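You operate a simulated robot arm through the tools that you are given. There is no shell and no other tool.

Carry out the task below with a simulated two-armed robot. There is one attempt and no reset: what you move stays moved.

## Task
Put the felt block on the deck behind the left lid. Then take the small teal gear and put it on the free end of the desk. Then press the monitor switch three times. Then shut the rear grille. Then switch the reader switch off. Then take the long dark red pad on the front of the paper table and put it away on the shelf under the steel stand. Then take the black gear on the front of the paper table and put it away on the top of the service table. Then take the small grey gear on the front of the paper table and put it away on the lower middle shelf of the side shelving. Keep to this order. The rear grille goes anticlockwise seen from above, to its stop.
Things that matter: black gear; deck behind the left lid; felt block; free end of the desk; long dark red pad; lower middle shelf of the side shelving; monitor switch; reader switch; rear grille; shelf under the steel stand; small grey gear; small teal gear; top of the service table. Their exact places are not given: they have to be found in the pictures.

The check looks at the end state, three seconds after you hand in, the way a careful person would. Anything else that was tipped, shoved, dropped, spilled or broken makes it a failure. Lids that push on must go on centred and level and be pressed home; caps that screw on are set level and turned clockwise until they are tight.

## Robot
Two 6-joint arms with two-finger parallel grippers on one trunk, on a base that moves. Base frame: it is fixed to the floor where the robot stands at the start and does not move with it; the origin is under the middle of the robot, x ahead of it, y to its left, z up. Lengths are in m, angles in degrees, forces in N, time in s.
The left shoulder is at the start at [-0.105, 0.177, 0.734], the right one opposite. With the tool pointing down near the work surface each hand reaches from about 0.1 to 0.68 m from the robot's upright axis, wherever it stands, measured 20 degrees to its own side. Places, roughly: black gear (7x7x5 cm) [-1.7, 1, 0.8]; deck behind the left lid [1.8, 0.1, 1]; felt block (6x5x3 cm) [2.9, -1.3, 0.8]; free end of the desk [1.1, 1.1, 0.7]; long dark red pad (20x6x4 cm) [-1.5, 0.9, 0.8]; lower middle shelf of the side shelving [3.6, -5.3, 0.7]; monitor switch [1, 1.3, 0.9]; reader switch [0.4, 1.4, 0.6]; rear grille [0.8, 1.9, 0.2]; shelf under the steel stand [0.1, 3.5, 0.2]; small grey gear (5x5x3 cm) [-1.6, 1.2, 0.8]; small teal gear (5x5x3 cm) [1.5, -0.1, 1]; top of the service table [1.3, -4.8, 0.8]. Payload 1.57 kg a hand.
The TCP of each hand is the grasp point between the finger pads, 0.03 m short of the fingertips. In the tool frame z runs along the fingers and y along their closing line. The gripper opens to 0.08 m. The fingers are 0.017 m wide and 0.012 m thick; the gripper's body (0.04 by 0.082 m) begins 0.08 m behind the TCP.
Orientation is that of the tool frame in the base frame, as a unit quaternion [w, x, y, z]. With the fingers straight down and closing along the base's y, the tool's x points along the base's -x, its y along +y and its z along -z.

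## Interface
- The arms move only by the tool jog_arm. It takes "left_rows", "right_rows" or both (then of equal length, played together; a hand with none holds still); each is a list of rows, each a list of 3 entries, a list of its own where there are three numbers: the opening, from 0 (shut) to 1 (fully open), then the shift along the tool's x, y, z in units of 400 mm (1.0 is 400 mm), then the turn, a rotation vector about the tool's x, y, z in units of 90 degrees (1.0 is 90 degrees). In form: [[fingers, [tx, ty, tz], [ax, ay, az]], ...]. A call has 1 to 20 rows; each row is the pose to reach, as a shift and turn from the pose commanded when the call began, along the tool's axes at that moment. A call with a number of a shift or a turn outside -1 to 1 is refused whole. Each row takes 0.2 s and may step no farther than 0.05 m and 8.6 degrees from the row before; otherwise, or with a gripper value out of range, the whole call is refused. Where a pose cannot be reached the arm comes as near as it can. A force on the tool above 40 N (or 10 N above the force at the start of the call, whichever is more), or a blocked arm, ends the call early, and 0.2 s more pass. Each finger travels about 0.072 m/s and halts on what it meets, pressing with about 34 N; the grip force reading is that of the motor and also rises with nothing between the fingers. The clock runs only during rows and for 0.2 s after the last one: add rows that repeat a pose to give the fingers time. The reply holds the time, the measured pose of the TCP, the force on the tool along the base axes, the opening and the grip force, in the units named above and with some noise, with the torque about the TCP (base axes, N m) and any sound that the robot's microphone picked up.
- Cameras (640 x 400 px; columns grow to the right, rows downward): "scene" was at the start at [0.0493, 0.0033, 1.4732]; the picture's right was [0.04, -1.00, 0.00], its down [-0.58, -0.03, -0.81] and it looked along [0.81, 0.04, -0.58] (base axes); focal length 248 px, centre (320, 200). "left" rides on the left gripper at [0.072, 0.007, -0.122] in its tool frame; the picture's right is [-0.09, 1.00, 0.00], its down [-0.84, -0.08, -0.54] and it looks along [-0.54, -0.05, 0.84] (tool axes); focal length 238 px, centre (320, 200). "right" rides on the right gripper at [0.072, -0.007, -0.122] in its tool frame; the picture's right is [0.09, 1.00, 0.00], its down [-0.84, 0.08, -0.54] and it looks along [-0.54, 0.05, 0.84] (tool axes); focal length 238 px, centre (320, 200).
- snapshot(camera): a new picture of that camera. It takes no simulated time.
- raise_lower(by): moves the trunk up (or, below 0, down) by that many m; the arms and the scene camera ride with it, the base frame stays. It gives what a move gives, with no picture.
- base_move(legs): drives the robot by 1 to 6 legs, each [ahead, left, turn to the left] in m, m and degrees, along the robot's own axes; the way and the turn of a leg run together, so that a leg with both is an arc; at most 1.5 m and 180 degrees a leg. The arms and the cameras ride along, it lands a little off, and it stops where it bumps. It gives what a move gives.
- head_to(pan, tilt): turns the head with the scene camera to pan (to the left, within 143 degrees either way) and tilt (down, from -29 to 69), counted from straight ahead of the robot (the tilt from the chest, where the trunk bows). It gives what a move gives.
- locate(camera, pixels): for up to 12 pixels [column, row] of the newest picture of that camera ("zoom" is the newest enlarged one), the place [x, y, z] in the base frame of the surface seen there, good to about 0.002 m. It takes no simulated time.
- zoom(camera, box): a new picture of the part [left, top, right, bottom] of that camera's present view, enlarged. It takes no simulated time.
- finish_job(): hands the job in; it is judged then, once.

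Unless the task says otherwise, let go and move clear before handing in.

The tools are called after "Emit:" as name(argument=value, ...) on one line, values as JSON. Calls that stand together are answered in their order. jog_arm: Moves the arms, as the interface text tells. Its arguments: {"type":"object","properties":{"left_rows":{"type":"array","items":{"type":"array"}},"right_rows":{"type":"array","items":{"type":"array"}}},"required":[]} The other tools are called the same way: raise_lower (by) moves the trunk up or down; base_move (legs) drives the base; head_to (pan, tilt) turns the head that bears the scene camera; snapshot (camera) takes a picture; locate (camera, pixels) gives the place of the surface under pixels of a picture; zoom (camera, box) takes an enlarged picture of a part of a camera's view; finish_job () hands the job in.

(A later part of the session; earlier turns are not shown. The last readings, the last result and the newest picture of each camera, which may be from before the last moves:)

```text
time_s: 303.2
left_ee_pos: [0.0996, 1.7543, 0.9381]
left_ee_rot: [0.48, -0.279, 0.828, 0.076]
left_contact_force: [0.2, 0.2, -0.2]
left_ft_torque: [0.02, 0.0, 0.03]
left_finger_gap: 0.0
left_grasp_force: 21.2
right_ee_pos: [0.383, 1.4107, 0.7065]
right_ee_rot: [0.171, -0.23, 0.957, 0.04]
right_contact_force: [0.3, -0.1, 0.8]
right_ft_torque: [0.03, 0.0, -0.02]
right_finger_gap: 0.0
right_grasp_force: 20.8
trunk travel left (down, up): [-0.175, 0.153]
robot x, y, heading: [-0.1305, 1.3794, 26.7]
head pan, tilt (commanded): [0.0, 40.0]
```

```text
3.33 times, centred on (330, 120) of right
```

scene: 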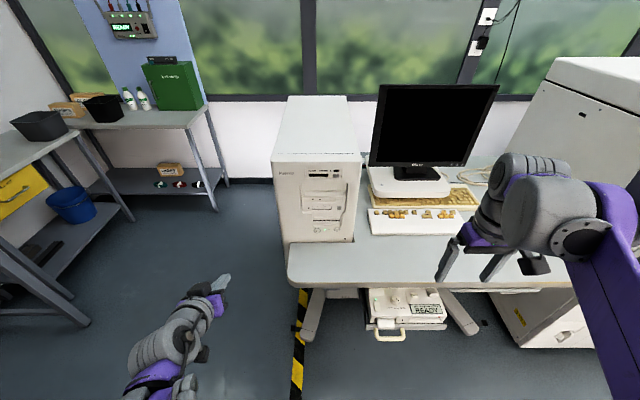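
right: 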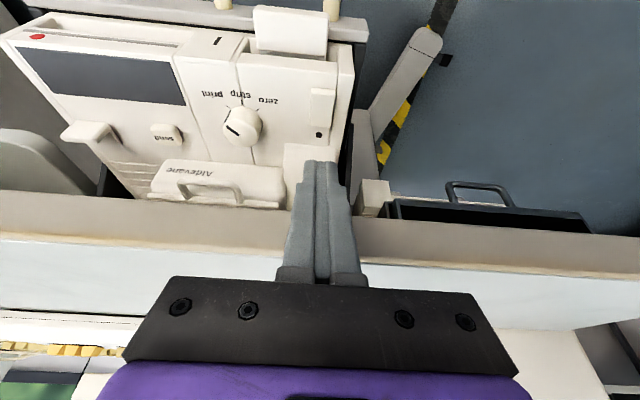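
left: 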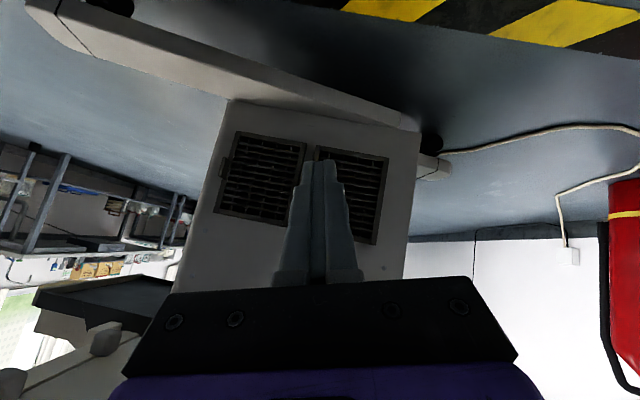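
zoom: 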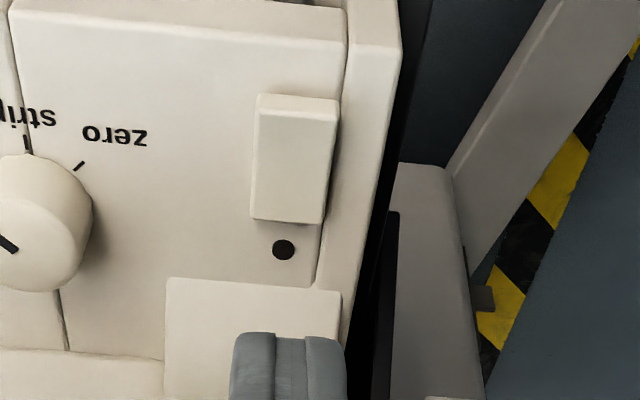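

The LED and display are off: the reader switch is off. I'll bring the right hand back and up to its travel pose.

Emit:
jog_arm(right_rows=[[0, [0.081, 0, -0.07], [0, 0, 0]], [0, [0.1625, 0, -0.139], [0, 0, 0]], [0, [0.235, 0, -0.232], [0, 0, 0]], [0, [0.2435, 0, -0.355], [0, 0, 0]], [0, [0.2025, -0.03, -0.4675], [0, 0, 0]], [0, [0.1615, -0.06, -0.58], [0, 0.075, 0]], [0, [0.1205, -0.09, -0.693], [0, 0.15, 0]], [0, [0.081, -0.12, -0.801], [0, 0.222, 0]], [0, [0.0468, -0.15, -0.895], [0, 0.222, 0]]])

Emit:
head_to(pan=0, tilt=40)

Emit:
zoom(camera="scene", box=[260, 60, 520, 370])

```text
time_s: 305.2
left_ee_pos: [0.1008, 1.7542, 0.9394]
left_ee_rot: [0.48, -0.28, 0.828, 0.076]
left_contact_force: [-0.2, 0.2, 0.3]
left_ft_torque: [-0.01, -0.01, -0.01]
left_finger_gap: 0.0001
left_grasp_force: 21.0
right_ee_pos: [0.2852, 1.2939, 1.0385]
right_ee_rot: [0.002, -0.234, 0.972, 0.0]
right_contact_force: [-0.5, 0.3, 0.7]
right_ft_torque: [0.0, 0.03, 0.0]
right_finger_gap: 0.0
right_grasp_force: 21.6
trunk travel left (down, up): [-0.175, 0.153]
robot x, y, heading: [-0.1292, 1.3762, 27.1]
head pan, tilt (commanded): [0.0, 40.0]
```

```text
time_s: 305.8
left_ee_pos: [0.1008, 1.7537, 0.9371]
left_ee_rot: [0.48, -0.28, 0.828, 0.076]
left_contact_force: [0.9, 0.9, 0.5]
left_ft_torque: [-0.01, -0.01, -0.02]
left_finger_gap: 0.0
left_grasp_force: 21.1
right_ee_pos: [0.2862, 1.2939, 1.0376]
right_ee_rot: [0.002, -0.234, 0.972, -0.001]
right_contact_force: [1.0, -0.2, -0.4]
right_ft_torque: [0.02, 0.04, -0.03]
right_finger_gap: 0.0
right_grasp_force: 20.8
trunk travel left (down, up): [-0.175, 0.153]
robot x, y, heading: [-0.1267, 1.3755, 27.2]
head pan, tilt (commanded): [0.0, 40.0]
```

```text
1.29 times, centred on (390, 215) of scene
```

zoom: 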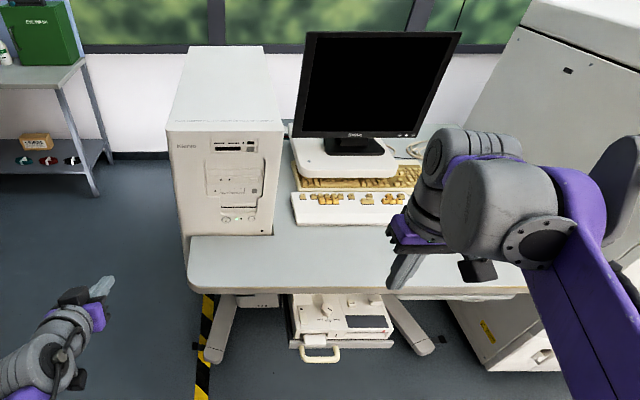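

The desk area is as it should be. Now to the paper table behind me: I'll back away, turn around and look.

Emit:
base_move(legs=[[-0.35, 0, 0], [0, 0, 90], [0, 0, 90]])

Emit:
head_to(pan=0, tilt=35)

Emit:
snapshot(camera="scene")

```text
time_s: 315.7
left_ee_pos: [-0.6625, 0.8403, 0.9381]
left_ee_rot: [0.076, 0.828, 0.28, -0.481]
left_contact_force: [0.3, -1.6, -0.6]
left_ft_torque: [0.01, 0.0, 0.0]
left_finger_gap: 0.0002
left_grasp_force: 21.2
right_ee_pos: [-0.8499, 1.301, 1.0383]
right_ee_rot: [-0.001, 0.972, 0.234, -0.002]
right_contact_force: [-0.7, -0.5, -0.4]
right_ft_torque: [0.0, -0.02, 0.03]
right_finger_gap: 0.0004
right_grasp_force: 21.1
trunk travel left (down, up): [-0.175, 0.153]
robot x, y, heading: [-0.4356, 1.2156, -153.1]
head pan, tilt (commanded): [0.0, 40.0]
```

```text
time_s: 316.3
left_ee_pos: [-0.6633, 0.8399, 0.9382]
left_ee_rot: [0.077, 0.828, 0.281, -0.48]
left_contact_force: [0.8, 0.7, 0.0]
left_ft_torque: [0.0, 0.0, -0.05]
left_finger_gap: 0.0
left_grasp_force: 20.7
right_ee_pos: [-0.8496, 1.3, 1.0369]
right_ee_rot: [0.0, 0.972, 0.235, -0.002]
right_contact_force: [0.2, -0.4, 0.3]
right_ft_torque: [-0.04, -0.01, 0.0]
right_finger_gap: 0.0
right_grasp_force: 21.4
trunk travel left (down, up): [-0.175, 0.153]
robot x, y, heading: [-0.4387, 1.2186, -152.5]
head pan, tilt (commanded): [0.0, 35.0]
```

```text
taken
```

scene: 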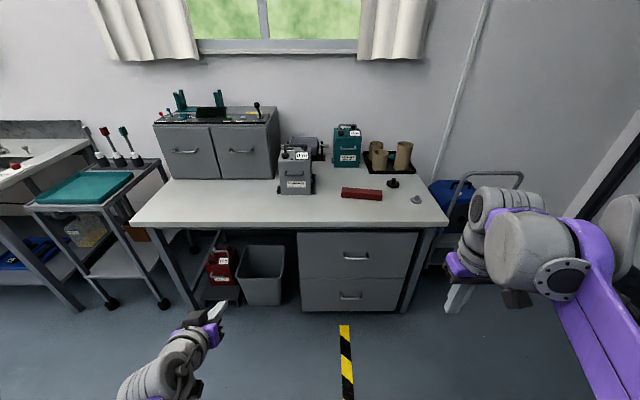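

The paper table is ahead: red pad at (361,193), black gear at (392,182), small grey gear at (416,198). I'll zoom and locate them.

Emit:
zoom(camera="scene", box=[320, 155, 460, 235])

Emit:
locate(camera="zoom", pixels=[[100, 170], [190, 170], [280, 178], [100, 195], [280, 200], [330, 115], [330, 130], [440, 200], [440, 190], [400, 250], [580, 320], [200, 320]])

```text
4.57 times, centred on (390, 195) of scene
```

zoom: 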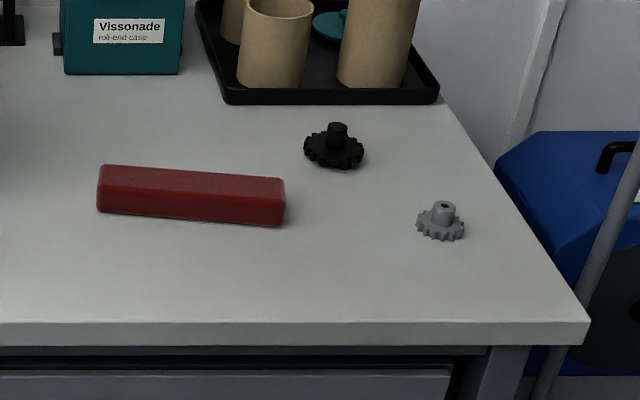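

```text
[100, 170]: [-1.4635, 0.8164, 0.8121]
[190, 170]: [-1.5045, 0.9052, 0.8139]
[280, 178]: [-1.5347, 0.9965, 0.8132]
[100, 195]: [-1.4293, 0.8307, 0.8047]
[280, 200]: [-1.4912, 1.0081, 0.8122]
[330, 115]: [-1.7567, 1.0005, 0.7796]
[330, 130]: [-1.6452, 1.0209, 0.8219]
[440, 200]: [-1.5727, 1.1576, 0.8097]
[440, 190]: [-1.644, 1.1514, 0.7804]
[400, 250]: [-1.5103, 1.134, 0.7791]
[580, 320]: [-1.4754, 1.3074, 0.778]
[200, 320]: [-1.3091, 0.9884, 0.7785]
```

Pad, black gear and grey gear are on the table's front (top z≈0.779). Since the pad must go on a low shelf, I'll first inspect the steel stand: strafe right and reverse along the passage, then turn to face it.

Emit:
base_move(legs=[[0, -0.78, 0], [-0.7, 0, 0], [-0.6, 0, 0]])

Emit:
base_move(legs=[[0, 0, -45], [0, 0, -45]])

Emit:
head_to(pan=-10, tilt=42)

Emit:
snapshot(camera="scene")

```text
time_s: 330.0
left_ee_pos: [0.1386, 2.1382, 0.9388]
left_ee_rot: [0.078, 0.827, 0.282, -0.48]
left_contact_force: [0.4, -0.7, 0.5]
left_ft_torque: [0.02, 0.02, -0.01]
left_finger_gap: 0.0
left_grasp_force: 21.3
right_ee_pos: [-0.0495, 2.5969, 1.0384]
right_ee_rot: [-0.001, 0.972, 0.237, -0.002]
right_contact_force: [-1.0, 0.1, 0.7]
right_ft_torque: [-0.03, 0.01, 0.0]
right_finger_gap: 0.0
right_grasp_force: 21.1
trunk travel left (down, up): [-0.175, 0.153]
robot x, y, heading: [0.3658, 2.5173, -152.7]
head pan, tilt (commanded): [0.0, 35.0]
```

```text
time_s: 334.6
left_ee_pos: [-0.0158, 2.741, 0.9386]
left_ee_rot: [-0.282, 0.786, -0.383, -0.395]
left_contact_force: [1.0, 1.0, 0.7]
left_ft_torque: [-0.02, 0.01, -0.04]
left_finger_gap: 0.0
left_grasp_force: 21.3
right_ee_pos: [0.4415, 2.9318, 1.0375]
right_ee_rot: [-0.001, 0.855, -0.518, -0.001]
right_contact_force: [0.1, -0.2, -0.7]
right_ft_torque: [0.01, 0.02, 0.01]
right_finger_gap: 0.0
right_grasp_force: 20.8
trunk travel left (down, up): [-0.175, 0.153]
robot x, y, heading: [0.3653, 2.5225, 117.6]
head pan, tilt (commanded): [0.0, 35.0]
```

```text
time_s: 335.3
left_ee_pos: [-0.0155, 2.7419, 0.9379]
left_ee_rot: [-0.283, 0.785, -0.383, -0.395]
left_contact_force: [0.0, -0.7, 0.8]
left_ft_torque: [0.04, 0.0, -0.01]
left_finger_gap: 0.0
left_grasp_force: 21.2
right_ee_pos: [0.4426, 2.9316, 1.0377]
right_ee_rot: [-0.002, 0.856, -0.518, -0.002]
right_contact_force: [-0.1, 0.1, -0.1]
right_ft_torque: [0.01, -0.05, 0.0]
right_finger_gap: 0.0002
right_grasp_force: 21.4
trunk travel left (down, up): [-0.175, 0.153]
robot x, y, heading: [0.3676, 2.5199, 117.6]
head pan, tilt (commanded): [-10.0, 42.0]
```

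```text
taken
```

scene: 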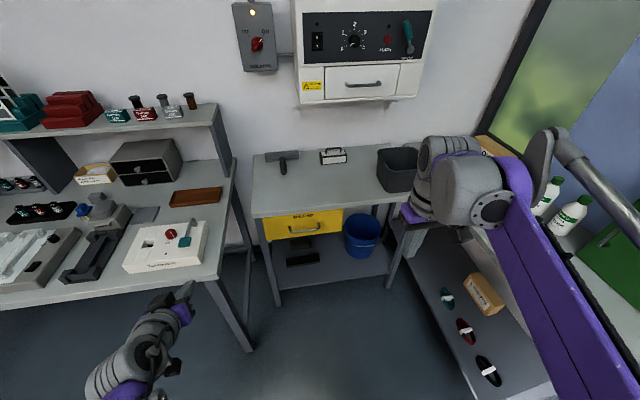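

The steel stand is in front: yellow drawer, lower shelf at (320,265) holding a dark item and the blue bucket. I'll zoom and measure the shelf opening.

Emit:
zoom(camera="scene", box=[240, 140, 440, 310])

Emit:
locate(camera="zoom", pixels=[[60, 240], [450, 200], [130, 430], [200, 380], [300, 420], [380, 400], [200, 320], [220, 290], [100, 300], [400, 310], [150, 400], [340, 360]])

```text
2.35 times, centred on (340, 225) of scene
```

zoom: 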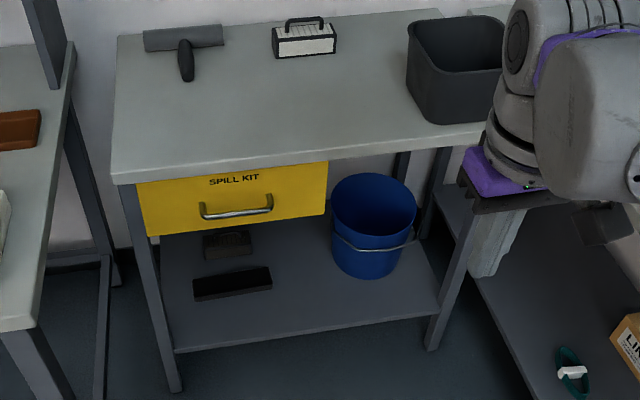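

```text
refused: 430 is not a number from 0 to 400
```

Emit:
locate(camera="zoom", pixels=[[120, 180], [480, 130], [180, 345], [425, 315], [200, 320], [300, 320], [230, 280], [230, 245], [300, 290], [140, 230], [320, 215], [370, 230]])

Emit:
locate(camera="scene", pixels=[[250, 205], [275, 300], [385, 285], [310, 280], [340, 272], [300, 262], [300, 245], [330, 255], [210, 285], [240, 345], [400, 240], [350, 250]])

```text
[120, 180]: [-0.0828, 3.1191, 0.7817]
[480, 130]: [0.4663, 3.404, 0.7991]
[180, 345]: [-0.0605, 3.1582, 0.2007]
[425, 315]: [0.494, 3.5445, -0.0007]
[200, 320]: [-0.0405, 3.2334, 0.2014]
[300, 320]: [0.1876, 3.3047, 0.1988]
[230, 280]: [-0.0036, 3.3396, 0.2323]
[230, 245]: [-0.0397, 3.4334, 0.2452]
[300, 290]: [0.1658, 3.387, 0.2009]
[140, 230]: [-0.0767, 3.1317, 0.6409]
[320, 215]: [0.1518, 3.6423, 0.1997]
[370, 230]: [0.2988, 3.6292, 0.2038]
```

```text
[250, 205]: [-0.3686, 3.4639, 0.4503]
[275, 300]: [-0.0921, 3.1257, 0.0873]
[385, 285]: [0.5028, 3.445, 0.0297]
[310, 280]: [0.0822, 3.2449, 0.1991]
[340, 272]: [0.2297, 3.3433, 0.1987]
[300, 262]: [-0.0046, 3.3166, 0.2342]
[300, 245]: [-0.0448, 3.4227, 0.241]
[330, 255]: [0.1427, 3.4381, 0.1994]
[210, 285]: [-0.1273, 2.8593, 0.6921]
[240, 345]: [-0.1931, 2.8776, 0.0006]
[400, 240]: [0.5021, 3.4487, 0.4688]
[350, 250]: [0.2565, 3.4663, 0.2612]
```

The shelf (z≈0.20) begins at v≈-3.385; there's a free strip in front of the dark item. I'll zoom to measure that strip and the bucket's front.

Emit:
zoom(camera="scene", box=[280, 220, 400, 300])

Emit:
locate(camera="zoom", pixels=[[40, 230], [200, 230], [30, 250], [210, 245], [120, 260], [120, 300], [300, 280], [350, 230], [400, 215], [430, 185], [480, 270], [50, 330]])

```text
5.00 times, centred on (340, 260) of scene
```

zoom: 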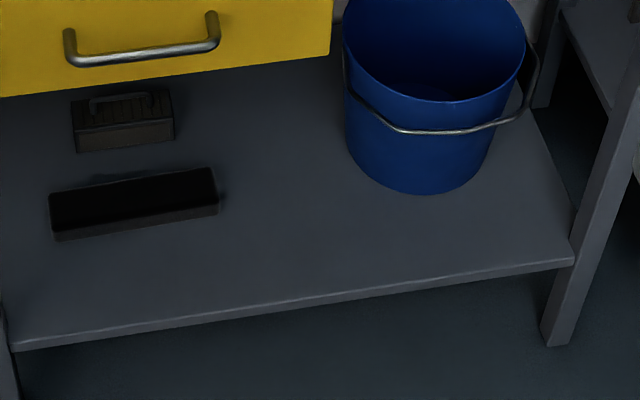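

```text
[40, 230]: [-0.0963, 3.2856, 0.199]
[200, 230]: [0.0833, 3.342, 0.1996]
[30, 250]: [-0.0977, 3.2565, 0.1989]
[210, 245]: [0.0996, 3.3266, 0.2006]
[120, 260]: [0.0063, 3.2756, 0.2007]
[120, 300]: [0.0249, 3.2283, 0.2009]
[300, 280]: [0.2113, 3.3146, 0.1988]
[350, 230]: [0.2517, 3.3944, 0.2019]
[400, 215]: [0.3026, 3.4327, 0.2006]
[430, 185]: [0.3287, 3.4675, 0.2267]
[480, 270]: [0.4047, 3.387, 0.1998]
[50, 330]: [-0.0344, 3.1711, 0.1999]
```

The strip is 0.10 m deep with a free gap at d≈0.55–0.66 behind it: a good place for the pad at about d=0.605, v=-3.45. Now I'll drive back to the paper table to fetch the pad.

Emit:
base_move(legs=[[0, 0, 45], [0, 0, 45]])

Emit:
base_move(legs=[[0.7, 0, 0], [0.6, 0, 0], [0, 0.79, 0]])

Emit:
head_to(pan=0, tilt=40)

Emit:
snapshot(camera="scene")

```text
time_s: 339.8
left_ee_pos: [0.1404, 2.1361, 0.9386]
left_ee_rot: [0.079, 0.826, 0.285, -0.48]
left_contact_force: [-0.9, -0.4, -0.2]
left_ft_torque: [-0.02, -0.01, 0.03]
left_finger_gap: 0.0
left_grasp_force: 21.4
right_ee_pos: [-0.0492, 2.5949, 1.0375]
right_ee_rot: [0.0, 0.971, 0.239, -0.001]
right_contact_force: [-0.1, 0.0, 0.2]
right_ft_torque: [-0.04, 0.0, -0.02]
right_finger_gap: 0.0001
right_grasp_force: 21.4
trunk travel left (down, up): [-0.175, 0.153]
robot x, y, heading: [0.3637, 2.5182, -152.2]
head pan, tilt (commanded): [-10.0, 42.0]
```

```text
time_s: 353.6
left_ee_pos: [-0.6507, 0.8342, 0.9392]
left_ee_rot: [0.076, 0.828, 0.28, -0.48]
left_contact_force: [-0.5, 0.0, 0.6]
left_ft_torque: [0.03, 0.0, 0.0]
left_finger_gap: 0.0
left_grasp_force: 21.6
right_ee_pos: [-0.8353, 1.294, 1.0371]
right_ee_rot: [0.0, 0.972, 0.235, -0.002]
right_contact_force: [-0.3, 0.9, 0.2]
right_ft_torque: [-0.01, 0.03, 0.02]
right_finger_gap: 0.0
right_grasp_force: 21.1
trunk travel left (down, up): [-0.175, 0.153]
robot x, y, heading: [-0.4225, 1.2167, -153.0]
head pan, tilt (commanded): [-10.0, 42.0]
```

```text
time_s: 354.3
left_ee_pos: [-0.6506, 0.8343, 0.9378]
left_ee_rot: [0.077, 0.828, 0.28, -0.48]
left_contact_force: [-0.4, -0.5, 0.3]
left_ft_torque: [0.01, 0.01, 0.02]
left_finger_gap: 0.0
left_grasp_force: 21.8
right_ee_pos: [-0.8369, 1.2939, 1.0369]
right_ee_rot: [0.0, 0.972, 0.234, -0.001]
right_contact_force: [-0.3, 0.0, 0.1]
right_ft_torque: [0.03, -0.01, 0.01]
right_finger_gap: 0.0
right_grasp_force: 21.1
trunk travel left (down, up): [-0.175, 0.153]
robot x, y, heading: [-0.4222, 1.2131, -153.1]
head pan, tilt (commanded): [0.0, 40.0]
```

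```text
taken
```

scene: 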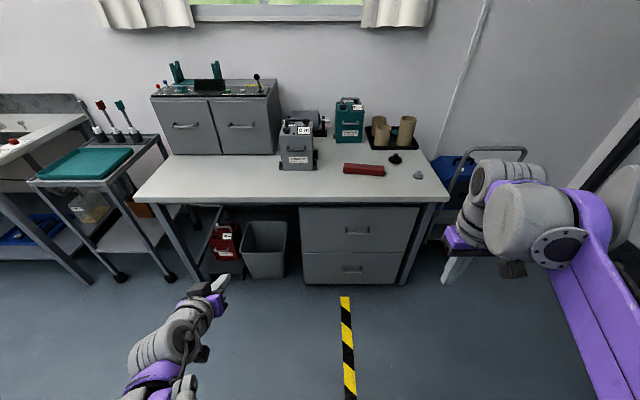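

Before approaching the table I'll pull the left hand in by 12 cm so it stays off the table, then move 0.55 m ahead.

Emit:
jog_arm(left_rows=[[0, [0.053, 0, -0.085], [0, 0, 0]], [0, [0.106, 0, -0.17], [0, 0, 0]], [0, [0.158, 0, -0.255], [0, 0, 0]]])

Emit:
base_move(legs=[[0.3, 0, 0], [0.23, 0, 0]])

Emit:
head_to(pan=-10, tilt=52)

Emit:
snapshot(camera="scene")

Emit:
snapshot(camera="right")

```text
time_s: 355.1
left_ee_pos: [-0.57, 0.8794, 0.9351]
left_ee_rot: [0.076, 0.828, 0.28, -0.48]
left_contact_force: [-0.5, -0.5, -0.2]
left_ft_torque: [-0.02, -0.03, -0.01]
left_finger_gap: 0.0002
left_grasp_force: 21.0
left hand out of reach, approached as far as the arm can: row 3
right_ee_pos: [-0.8377, 1.294, 1.0368]
right_ee_rot: [-0.001, 0.972, 0.234, -0.002]
right_contact_force: [0.4, -0.1, -0.3]
right_ft_torque: [0.03, -0.01, 0.0]
right_finger_gap: 0.0001
right_grasp_force: 20.7
trunk travel left (down, up): [-0.175, 0.153]
robot x, y, heading: [-0.426, 1.2124, -153.0]
head pan, tilt (commanded): [0.0, 40.0]
```

```text
time_s: 358.5
left_ee_pos: [-1.039, 0.6428, 0.9347]
left_ee_rot: [0.077, 0.828, 0.281, -0.479]
left_contact_force: [-0.8, 0.8, -0.2]
left_ft_torque: [-0.01, -0.01, 0.01]
left_finger_gap: 0.0001
left_grasp_force: 21.3
right_ee_pos: [-1.3066, 1.0557, 1.0365]
right_ee_rot: [-0.001, 0.972, 0.234, -0.002]
right_contact_force: [-0.5, 0.1, 0.0]
right_ft_torque: [0.01, -0.02, -0.01]
right_finger_gap: 0.0001
right_grasp_force: 21.6
trunk travel left (down, up): [-0.175, 0.153]
robot x, y, heading: [-0.8935, 0.9707, -152.8]
head pan, tilt (commanded): [0.0, 40.0]
```

```text
time_s: 359.2
left_ee_pos: [-1.0385, 0.6427, 0.9344]
left_ee_rot: [0.077, 0.828, 0.281, -0.48]
left_contact_force: [0.3, -1.2, 0.2]
left_ft_torque: [-0.01, 0.04, -0.01]
left_finger_gap: 0.0
left_grasp_force: 20.7
right_ee_pos: [-1.3044, 1.0551, 1.038]
right_ee_rot: [0.0, 0.972, 0.233, -0.002]
right_contact_force: [0.0, -0.4, -0.8]
right_ft_torque: [0.03, 0.01, 0.04]
right_finger_gap: 0.0
right_grasp_force: 21.7
trunk travel left (down, up): [-0.175, 0.153]
robot x, y, heading: [-0.8941, 0.975, -153.0]
head pan, tilt (commanded): [-10.0, 52.0]
```

```text
taken
```

scene: 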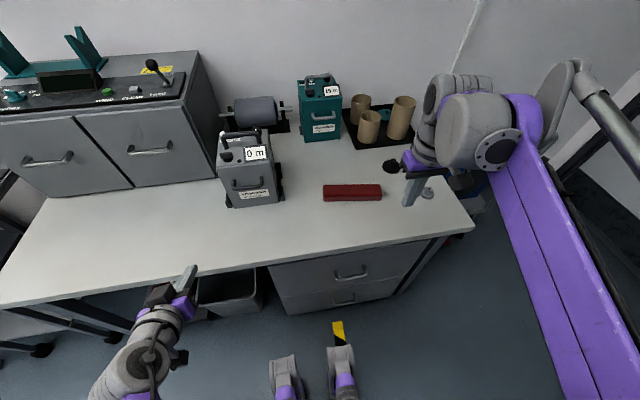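

```text
taken
```

right: 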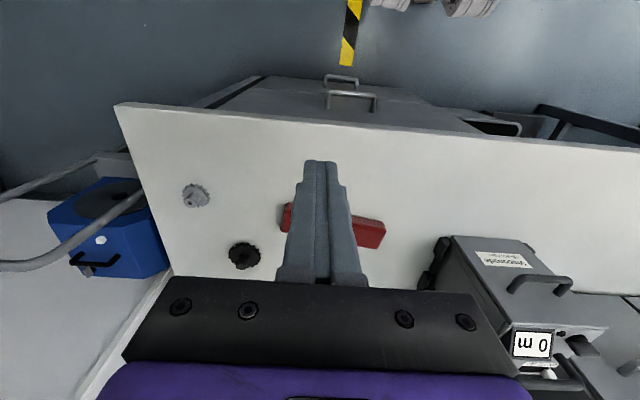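

Emit:
zoom(camera="scene", box=[310, 165, 400, 225])

Emit:
locate(camera="zoom", pixels=[[100, 140], [500, 140], [100, 195], [500, 190], [300, 165], [105, 230], [500, 220], [300, 225], [96, 160], [505, 160]])

```text
6.67 times, centred on (355, 195) of scene
```

zoom: 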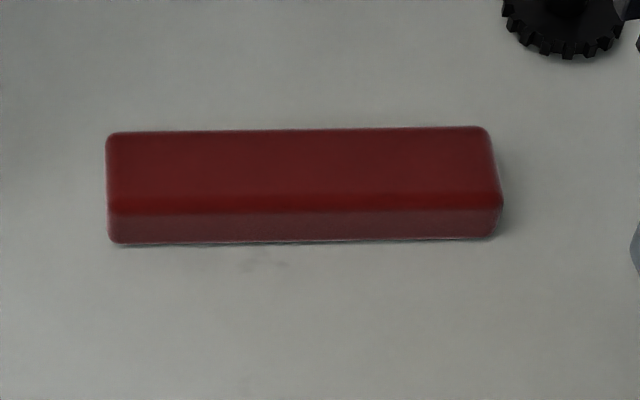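

```text
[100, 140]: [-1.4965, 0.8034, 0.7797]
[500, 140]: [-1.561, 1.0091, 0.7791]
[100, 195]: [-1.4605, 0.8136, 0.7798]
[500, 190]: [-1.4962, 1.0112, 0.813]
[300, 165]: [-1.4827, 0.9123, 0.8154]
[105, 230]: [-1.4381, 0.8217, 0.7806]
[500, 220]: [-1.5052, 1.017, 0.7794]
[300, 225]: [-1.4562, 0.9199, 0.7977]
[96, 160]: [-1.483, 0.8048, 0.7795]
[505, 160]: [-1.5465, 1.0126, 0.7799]
```

Emit:
locate(camera="zoom", pixels=[[116, 142], [482, 136], [488, 192], [118, 206], [300, 138], [300, 203], [116, 175], [484, 165]])

```text
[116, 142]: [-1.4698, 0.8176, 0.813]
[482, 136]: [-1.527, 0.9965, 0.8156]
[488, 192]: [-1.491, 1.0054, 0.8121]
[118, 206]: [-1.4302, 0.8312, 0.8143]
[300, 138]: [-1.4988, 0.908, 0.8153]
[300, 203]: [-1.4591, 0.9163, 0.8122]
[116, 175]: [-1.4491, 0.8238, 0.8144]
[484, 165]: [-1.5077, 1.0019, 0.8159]
```

The pad's centre is (-1.479,0.9125), long axis at 108°, top z 0.815. I'll open the right gripper, turn it 81° so it closes across the pad's width, and move above it.

Emit:
jog_arm(right_rows=[[1, [-0.055, 0.012, 0.02], [0, 0, -0.09]], [1, [-0.11, 0.024, 0.04], [0, 0, -0.18]], [1, [-0.165, 0.036, 0.07], [0, 0, -0.27]], [1, [-0.22, 0.048, 0.1], [0, 0, -0.36]], [1, [-0.275, 0.06, 0.14], [0, 0, -0.45]], [1, [-0.33, 0.072, 0.18], [0, 0, -0.54]], [1, [-0.385, 0.084, 0.22], [0, 0, -0.63]], [1, [-0.44, 0.096, 0.26], [0, 0, -0.72]], [1, [-0.495, 0.108, 0.3], [0, 0, -0.81]], [1, [-0.551, 0.1195, 0.345], [0, 0, -0.9]]])

Emit:
snapshot(camera="right")

Emit:
snapshot(camera="scene")

```text
time_s: 361.4
left_ee_pos: [-1.0393, 0.6422, 0.9346]
left_ee_rot: [0.076, 0.828, 0.28, -0.479]
left_contact_force: [0.1, 1.2, -0.3]
left_ft_torque: [-0.01, 0.03, 0.0]
left_finger_gap: 0.0002
left_grasp_force: 20.8
right_ee_pos: [-1.4815, 0.9128, 0.9011]
right_ee_rot: [-0.001, 0.586, 0.81, -0.001]
right_contact_force: [-0.9, -0.1, -1.2]
right_ft_torque: [0.01, 0.0, 0.0]
right_finger_gap: 0.08
right_grasp_force: 0.1
trunk travel left (down, up): [-0.175, 0.153]
robot x, y, heading: [-0.8937, 0.9732, -152.8]
head pan, tilt (commanded): [-10.0, 52.0]
```

```text
taken
```

right: 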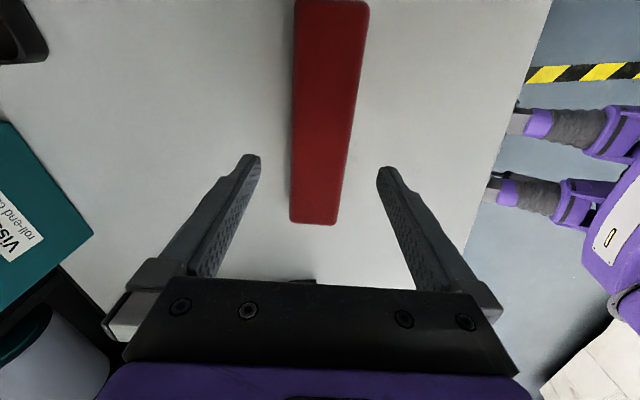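

```text
taken
```

scene: 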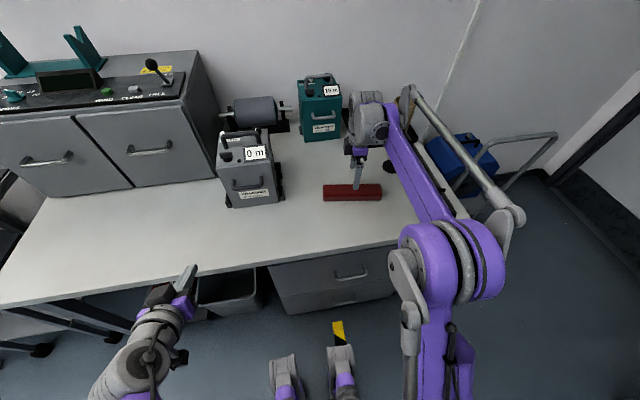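

The hand is centred over the pad with only a few degrees of misalignment. I'll lower to 3 mm above the table and close.

Emit:
jog_arm(right_rows=[[1, [0, 0, 0.07], [0, 0, 0.03]], [1, [0, 0, 0.14], [0, 0, 0.03]], [1, [0, 0, 0.19], [0, 0, 0.03]], [1, [0, 0, 0.22], [0, 0, 0.03]], [1, [0, 0, 0.22], [0, 0, 0.03]]])

Emit:
snapshot(camera="right")

```text
time_s: 362.6
left_ee_pos: [-1.0395, 0.6419, 0.9351]
left_ee_rot: [0.076, 0.828, 0.279, -0.48]
left_contact_force: [0.4, -0.2, 0.5]
left_ft_torque: [0.02, 0.04, -0.02]
left_finger_gap: 0.0002
left_grasp_force: 21.4
right_ee_pos: [-1.4796, 0.9133, 0.8104]
right_ee_rot: [-0.001, 0.607, 0.795, -0.003]
right_contact_force: [0.6, -0.8, -0.4]
right_ft_torque: [0.0, -0.01, -0.02]
right_finger_gap: 0.0801
right_grasp_force: 0.0
trunk travel left (down, up): [-0.175, 0.153]
robot x, y, heading: [-0.892, 0.9764, -153.0]
head pan, tilt (commanded): [-10.0, 52.0]
```

```text
taken
```

right: 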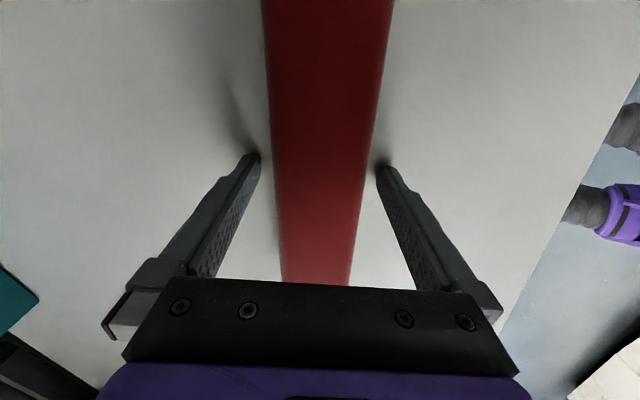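

The fingers straddle the pad just above the table. I'll close and test-lift slowly.

Emit:
jog_arm(right_rows=[[0, [0, 0, 0], [0, 0, 0]], [0, [0, 0, 0], [0, 0, 0]], [0, [0, 0, 0], [0, 0, 0]], [0, [0, 0, 0], [0, 0, 0]], [0, [0, 0, -0.006], [0, 0, 0]], [0, [0, 0, -0.014], [0, 0, 0]], [0, [0, 0, -0.025], [0, 0, 0]], [0, [0, 0, -0.04], [0, 0, 0]]])

Emit:
snapshot(camera="right")

```text
time_s: 364.4
left_ee_pos: [-1.0388, 0.6422, 0.9353]
left_ee_rot: [0.076, 0.828, 0.28, -0.48]
left_contact_force: [0.7, 0.3, 0.0]
left_ft_torque: [0.02, -0.05, -0.01]
left_finger_gap: 0.0
left_grasp_force: 20.7
right_ee_pos: [-1.4792, 0.9129, 0.8278]
right_ee_rot: [-0.002, 0.607, 0.795, -0.001]
right_contact_force: [0.1, -0.2, -0.1]
right_ft_torque: [0.0, -0.03, 0.03]
right_finger_gap: 0.0548
right_grasp_force: 33.9
trunk travel left (down, up): [-0.175, 0.153]
robot x, y, heading: [-0.89, 0.9702, -153.0]
head pan, tilt (commanded): [-10.0, 52.0]
```

```text
taken
```

right: 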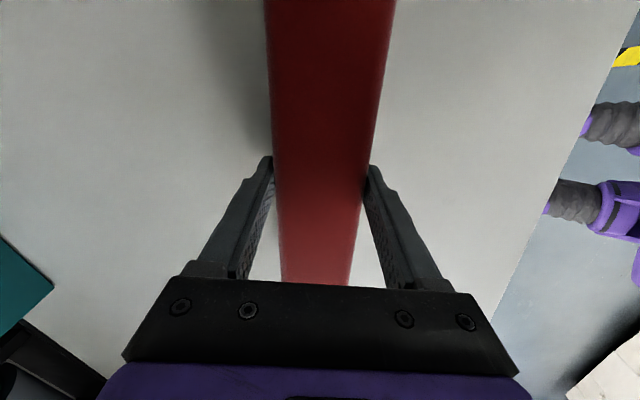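

The pad is held (gap 0.055) and lifts with the hand. I'll raise it to about 1.02 m and draw it back toward me.

Emit:
jog_arm(right_rows=[[0, [0, 0, -0.05], [0, 0, 0]], [0, [0, 0, -0.11], [0, 0, 0]], [0, [0, 0, -0.17], [0, 0, 0]], [0, [0, 0, -0.24], [0, 0, 0]], [0, [0, 0, -0.31], [0, 0, 0]], [0, [0, 0, -0.38], [0, 0, 0]], [0, [0, 0, -0.45], [0, 0, 0]], [0, [0.01, 0.06, -0.48], [0, 0, 0]], [0, [0.025, 0.13, -0.48], [0, 0, 0]], [0, [0.04, 0.2, -0.48], [0, 0, 0]], [0, [0.055, 0.27, -0.48], [0, 0, 0]], [0, [0.07, 0.34, -0.48], [0, 0, 0]], [0, [0.085, 0.41, -0.48], [0, 0, 0]], [0, [0.1, 0.47, -0.48], [0, 0, 0]]])

Emit:
snapshot(camera="right")

Emit:
snapshot(camera="scene")

```text
time_s: 367.4
left_ee_pos: [-1.0398, 0.6417, 0.9354]
left_ee_rot: [0.077, 0.827, 0.281, -0.48]
left_contact_force: [0.6, -0.2, 0.7]
left_ft_torque: [-0.02, 0.01, -0.02]
left_finger_gap: 0.0
left_grasp_force: 21.2
right_ee_pos: [-1.3099, 1.0003, 1.0206]
right_ee_rot: [-0.002, 0.606, 0.795, -0.003]
right_contact_force: [-0.1, -0.8, -0.3]
right_ft_torque: [-0.02, 0.0, -0.03]
right_finger_gap: 0.0544
right_grasp_force: 33.8
trunk travel left (down, up): [-0.175, 0.153]
robot x, y, heading: [-0.8907, 0.9764, -153.1]
head pan, tilt (commanded): [-10.0, 52.0]
```

```text
taken
```

right: 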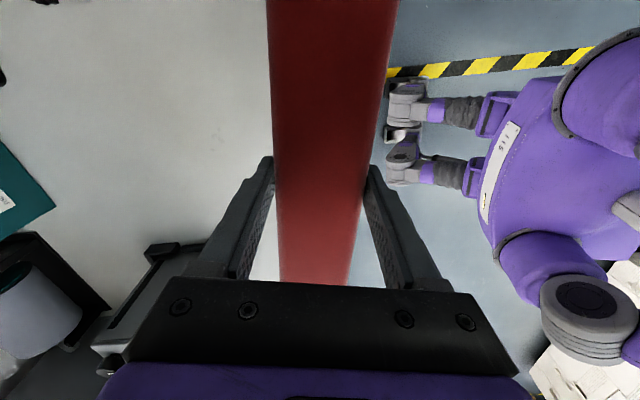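

```text
taken
```

scene: 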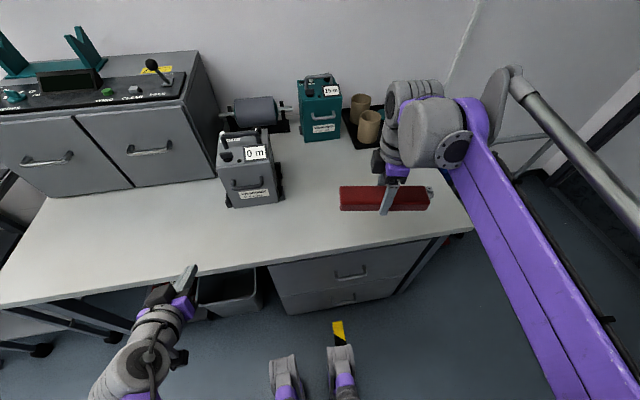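

The pad is secure. I'll drive back the same way to the steel stand: reverse, strafe right, reverse along the passage, then turn to face it.

Emit:
base_move(legs=[[-0.55, 0, 0], [0, -0.79, 0]])

Emit:
base_move(legs=[[-0.7, 0, 0], [-0.7, 0, 0]])

Emit:
base_move(legs=[[0, 0, -45], [0, 0, -45]])

Emit:
head_to(pan=-10, tilt=45)

Emit:
snapshot(camera="scene")

```text
time_s: 377.5
left_ee_pos: [-0.9088, 1.5921, 0.9362]
left_ee_rot: [0.077, 0.828, 0.281, -0.479]
left_contact_force: [0.4, -0.2, 0.2]
left_ft_torque: [-0.03, 0.01, -0.02]
left_finger_gap: 0.0
left_grasp_force: 21.3
right_ee_pos: [-1.182, 1.9506, 1.0204]
right_ee_rot: [-0.001, 0.606, 0.796, -0.001]
right_contact_force: [0.8, -0.1, -0.5]
right_ft_torque: [-0.01, 0.0, 0.0]
right_finger_gap: 0.0543
right_grasp_force: 33.6
trunk travel left (down, up): [-0.175, 0.153]
robot x, y, heading: [-0.7619, 1.9203, -152.8]
head pan, tilt (commanded): [-10.0, 52.0]
```

```text
time_s: 384.8
left_ee_pos: [0.3381, 2.2275, 0.9348]
left_ee_rot: [0.076, 0.828, 0.28, -0.48]
left_contact_force: [-0.4, 0.1, -0.7]
left_ft_torque: [-0.02, 0.02, 0.02]
left_finger_gap: 0.0
left_grasp_force: 21.9
right_ee_pos: [0.0656, 2.5863, 1.0206]
right_ee_rot: [-0.002, 0.607, 0.795, -0.002]
right_contact_force: [-0.3, 1.3, -1.5]
right_ft_torque: [0.0, -0.01, 0.01]
right_finger_gap: 0.054
right_grasp_force: 33.8
trunk travel left (down, up): [-0.175, 0.153]
robot x, y, heading: [0.4847, 2.559, -152.8]
head pan, tilt (commanded): [-10.0, 52.0]
```

```text
time_s: 389.3
left_ee_pos: [0.1498, 2.7026, 0.9348]
left_ee_rot: [-0.284, 0.785, -0.383, -0.395]
left_contact_force: [0.5, 0.6, 0.1]
left_ft_torque: [-0.01, 0.01, -0.03]
left_finger_gap: 0.0
left_grasp_force: 20.7
right_ee_pos: [0.5053, 2.9792, 1.0195]
right_ee_rot: [-0.003, 0.99, 0.139, 0.0]
right_contact_force: [0.7, 0.7, -0.7]
right_ft_torque: [0.01, 0.02, -0.01]
right_finger_gap: 0.0541
right_grasp_force: 34.4
trunk travel left (down, up): [-0.175, 0.153]
robot x, y, heading: [0.4844, 2.5611, 118.0]
head pan, tilt (commanded): [-10.0, 52.0]
```

```text
time_s: 389.9
left_ee_pos: [0.1513, 2.7029, 0.9358]
left_ee_rot: [-0.282, 0.786, -0.382, -0.396]
left_contact_force: [0.1, 0.0, -0.3]
left_ft_torque: [-0.02, 0.02, 0.0]
left_finger_gap: 0.0003
left_grasp_force: 22.0
right_ee_pos: [0.5079, 2.9777, 1.0196]
right_ee_rot: [-0.003, 0.99, 0.14, -0.001]
right_contact_force: [-0.3, -0.8, -1.1]
right_ft_torque: [0.04, 0.0, -0.02]
right_finger_gap: 0.0541
right_grasp_force: 33.9
trunk travel left (down, up): [-0.175, 0.153]
robot x, y, heading: [0.4822, 2.5588, 118.1]
head pan, tilt (commanded): [-10.0, 45.0]
```

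```text
taken
```

scene: 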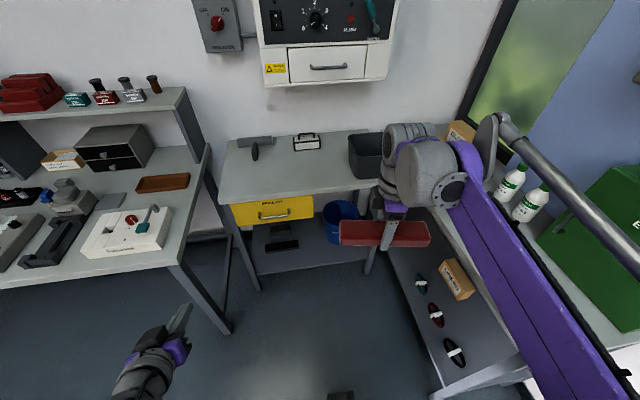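

I'm facing the stand with the pad in the right hand. Before moving closer I'll check the table on the right and my clearances.

Emit:
locate(camera="scene", pixels=[[395, 250], [440, 385], [420, 330], [480, 380], [300, 270], [365, 270], [340, 235], [385, 235], [260, 215], [230, 325], [150, 250], [200, 200]])

Emit:
zoom(camera="scene", box=[210, 120, 450, 300])

```text
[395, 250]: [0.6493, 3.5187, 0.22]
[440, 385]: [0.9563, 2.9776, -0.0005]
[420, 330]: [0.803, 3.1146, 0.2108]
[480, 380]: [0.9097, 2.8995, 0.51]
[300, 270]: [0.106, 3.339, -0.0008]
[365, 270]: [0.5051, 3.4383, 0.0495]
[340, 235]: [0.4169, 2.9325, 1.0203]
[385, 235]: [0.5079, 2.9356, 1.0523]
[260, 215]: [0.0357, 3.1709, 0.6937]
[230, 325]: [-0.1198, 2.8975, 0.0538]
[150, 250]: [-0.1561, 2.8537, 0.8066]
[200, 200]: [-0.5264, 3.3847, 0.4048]
```

```text
2.22 times, centred on (330, 210) of scene
```

zoom: 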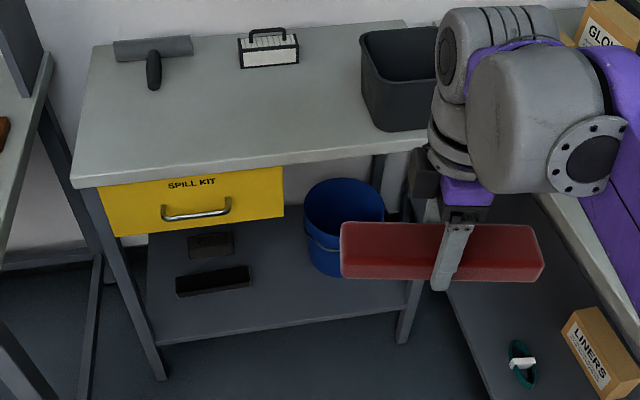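

The table on the right is clear. Since the drawer front limits the left part, I'd place the pad slightly right; I'll measure the bucket's rim and the drawer's right end precisely.

Emit:
zoom(camera="scene", box=[230, 180, 350, 270])

Emit:
locate(camera="zoom", pixels=[[445, 80], [445, 195], [500, 125], [495, 200], [520, 340], [500, 300], [590, 110], [560, 210], [10, 240], [230, 200], [240, 330], [370, 340]])

```text
4.44 times, centred on (290, 225) of scene
```

zoom: 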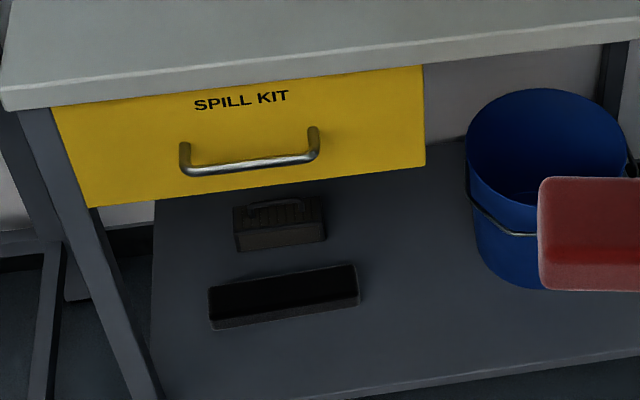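

```text
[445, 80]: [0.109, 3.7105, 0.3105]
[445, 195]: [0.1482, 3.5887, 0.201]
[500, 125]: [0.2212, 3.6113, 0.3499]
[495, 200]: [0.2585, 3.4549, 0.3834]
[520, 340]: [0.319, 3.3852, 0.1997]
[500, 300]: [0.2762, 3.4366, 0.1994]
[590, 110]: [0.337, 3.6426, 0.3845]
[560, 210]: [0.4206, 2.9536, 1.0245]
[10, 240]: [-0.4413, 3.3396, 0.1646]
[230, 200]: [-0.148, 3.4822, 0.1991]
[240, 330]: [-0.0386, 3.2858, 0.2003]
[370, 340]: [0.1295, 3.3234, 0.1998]
```

Emit:
locate(camera="zoom", pixels=[[420, 160], [418, 80], [471, 150], [474, 210], [480, 250], [357, 295], [355, 268], [90, 203], [320, 150], [180, 165], [330, 390], [490, 270]])

```text
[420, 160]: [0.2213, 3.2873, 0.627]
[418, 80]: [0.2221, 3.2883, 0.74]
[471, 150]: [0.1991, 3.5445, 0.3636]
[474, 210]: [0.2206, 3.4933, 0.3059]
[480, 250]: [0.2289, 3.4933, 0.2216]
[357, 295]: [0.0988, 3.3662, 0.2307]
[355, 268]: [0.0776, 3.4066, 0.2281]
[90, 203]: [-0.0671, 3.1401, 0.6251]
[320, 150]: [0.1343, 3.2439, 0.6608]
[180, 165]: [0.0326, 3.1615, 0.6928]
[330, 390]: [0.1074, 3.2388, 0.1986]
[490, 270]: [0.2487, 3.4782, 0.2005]
```

Drawer end at d=0.625, bucket from d≥0.715: placing the pad centred at d=0.68, v=-3.438 suits both. I'll move 0.24 m closer, slightly right, and lower the trunk.

Emit:
base_move(legs=[[0.236, -0.048, -1]])

Emit:
raise_lower(by=-0.16)

Emit:
head_to(pan=-10, tilt=50)

Emit:
snapshot(camera="scene")

```text
time_s: 391.7
left_ee_pos: [0.087, 2.9392, 0.9349]
left_ee_rot: [-0.286, 0.783, -0.389, -0.393]
left_contact_force: [0.2, 0.0, 0.5]
left_ft_torque: [-0.04, 0.0, -0.02]
left_finger_gap: 0.0002
left_grasp_force: 21.3
right_ee_pos: [0.448, 3.2093, 1.0204]
right_ee_rot: [-0.002, 0.991, 0.131, -0.001]
right_contact_force: [0.6, 0.3, -1.5]
right_ft_torque: [-0.03, 0.02, 0.02]
right_finger_gap: 0.0544
right_grasp_force: 33.8
trunk travel left (down, up): [-0.175, 0.153]
robot x, y, heading: [0.4202, 2.7882, 116.7]
head pan, tilt (commanded): [-10.0, 45.0]
```

```text
time_s: 393.6
left_ee_pos: [0.0787, 2.9555, 0.7558]
left_ee_rot: [-0.275, 0.792, -0.393, -0.377]
left_contact_force: [-0.2, -0.3, 0.5]
left_ft_torque: [0.02, 0.0, 0.01]
left_finger_gap: 0.0
left_grasp_force: 21.5
right_ee_pos: [0.4483, 3.2078, 0.8597]
right_ee_rot: [-0.003, 0.991, 0.133, 0.0]
right_contact_force: [0.3, 1.0, -0.9]
right_ft_torque: [0.0, 0.0, -0.01]
right_finger_gap: 0.0542
right_grasp_force: 34.1
trunk travel left (down, up): [-0.015, 0.313]
robot x, y, heading: [0.4204, 2.7924, 116.9]
head pan, tilt (commanded): [-10.0, 45.0]
```

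```text
time_s: 394.2
left_ee_pos: [0.0788, 2.9562, 0.754]
left_ee_rot: [-0.275, 0.792, -0.394, -0.377]
left_contact_force: [0.2, -0.1, 0.4]
left_ft_torque: [0.02, -0.01, -0.05]
left_finger_gap: 0.0
left_grasp_force: 21.3
right_ee_pos: [0.4465, 3.2093, 0.8601]
right_ee_rot: [-0.002, 0.991, 0.132, 0.0]
right_contact_force: [-0.1, 0.2, -1.5]
right_ft_torque: [0.01, 0.01, -0.03]
right_finger_gap: 0.0544
right_grasp_force: 34.0
trunk travel left (down, up): [-0.015, 0.313]
robot x, y, heading: [0.4174, 2.7875, 116.8]
head pan, tilt (commanded): [-10.0, 50.0]
```

```text
taken
```

scene: 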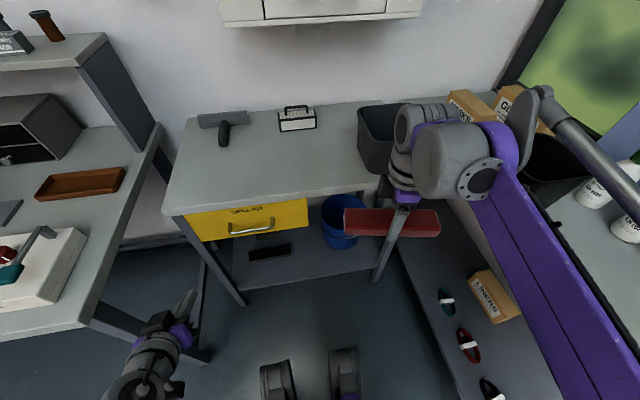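

I'm 0.53 m from the shelf strip now. I'll lower the pad in front of the stand in two stages, turning it 12° to match the shelf edge.

Emit:
jog_arm(right_rows=[[0, [-0.029, -0.007, 0.0775], [0, 0, -0.02]], [0, [-0.058, -0.014, 0.155], [0, 0, -0.04]], [0, [-0.087, -0.02, 0.2325], [0, 0, -0.06]], [0, [-0.116, -0.027, 0.31], [0, 0, -0.08]], [0, [-0.145, -0.034, 0.3875], [0, 0, -0.1]], [0, [-0.174, -0.041, 0.465], [0, 0, -0.12]], [0, [-0.203, -0.048, 0.5425], [0, 0, -0.137]], [0, [-0.232, -0.054, 0.62], [0, 0, -0.137]], [0, [-0.261, -0.061, 0.6975], [0, 0, -0.137]], [0, [-0.2895, -0.068, 0.775], [0, 0, -0.137]]])

Emit:
snapshot(camera="scene")

Emit:
snapshot(camera="right")

```text
time_s: 396.4
left_ee_pos: [0.0772, 2.9556, 0.7545]
left_ee_rot: [-0.275, 0.792, -0.393, -0.377]
left_contact_force: [-0.6, 0.1, 0.2]
left_ft_torque: [0.04, 0.02, 0.03]
left_finger_gap: 0.0001
left_grasp_force: 21.4
right_ee_pos: [0.3286, 3.2055, 0.5504]
right_ee_rot: [-0.002, 0.971, 0.238, 0.0]
right_contact_force: [0.2, 0.3, -1.5]
right_ft_torque: [0.0, -0.02, -0.02]
right_finger_gap: 0.0544
right_grasp_force: 34.0
trunk travel left (down, up): [-0.015, 0.313]
robot x, y, heading: [0.4211, 2.7901, 116.8]
head pan, tilt (commanded): [-10.0, 50.0]
```

```text
taken
```

scene: 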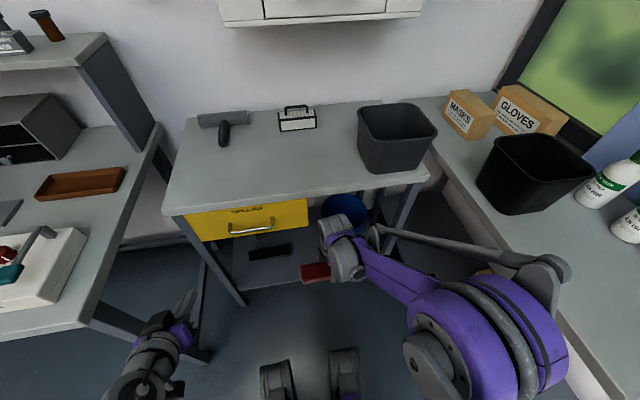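

```text
taken
```

right: 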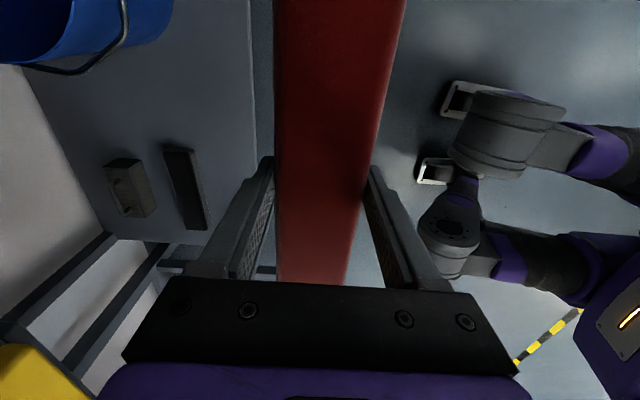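

The pad is parallel to the shelf edge. I'll lower it further to z≈0.30, in front of the shelf.

Emit:
jog_arm(right_rows=[[0, [0, -0.006, 0.08], [0, 0, 0]], [0, [0, -0.012, 0.16], [0, 0, 0]], [0, [0, -0.018, 0.24], [0, 0, 0]], [0, [0, -0.025, 0.32], [0, 0, 0]], [0, [0, -0.03, 0.4], [0, 0, 0]], [0, [0, -0.036, 0.48], [0, 0, 0]], [0, [0, -0.043, 0.56], [0, 0, 0]], [0, [0, -0.05, 0.626], [0, 0, 0]]])

Emit:
snapshot(camera="scene")

Emit:
snapshot(camera="right")

```text
time_s: 398.2
left_ee_pos: [0.0784, 2.9557, 0.7547]
left_ee_rot: [-0.275, 0.792, -0.393, -0.378]
left_contact_force: [0.6, 0.2, 0.6]
left_ft_torque: [0.02, 0.01, -0.03]
left_finger_gap: 0.0
left_grasp_force: 20.7
right_ee_pos: [0.3185, 3.2244, 0.2991]
right_ee_rot: [-0.001, 0.972, 0.237, 0.0]
right_contact_force: [0.0, -0.6, -1.6]
right_ft_torque: [-0.01, 0.0, -0.02]
right_finger_gap: 0.0545
right_grasp_force: 34.1
trunk travel left (down, up): [-0.015, 0.313]
robot x, y, heading: [0.4164, 2.7898, 117.0]
head pan, tilt (commanded): [-10.0, 50.0]
```

```text
taken
```

scene: 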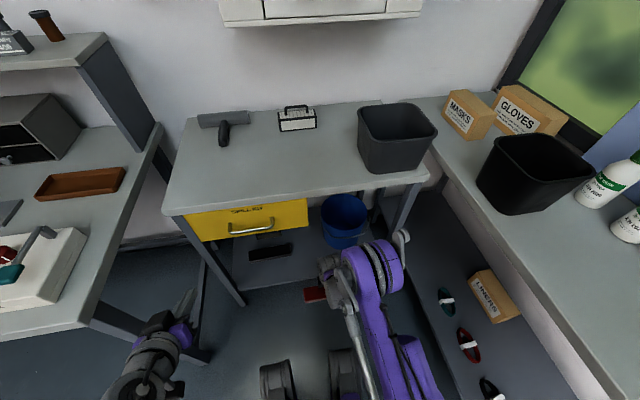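

```text
taken
```

right: 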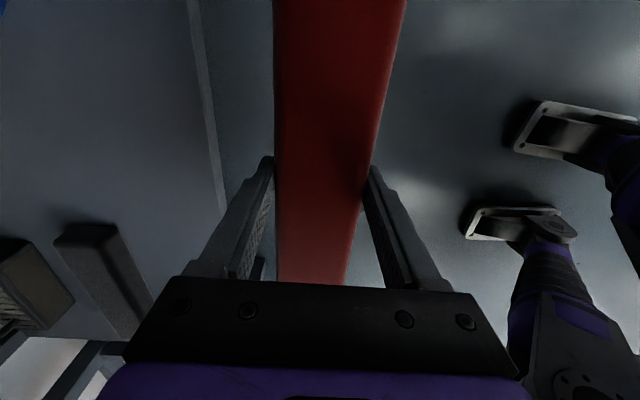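

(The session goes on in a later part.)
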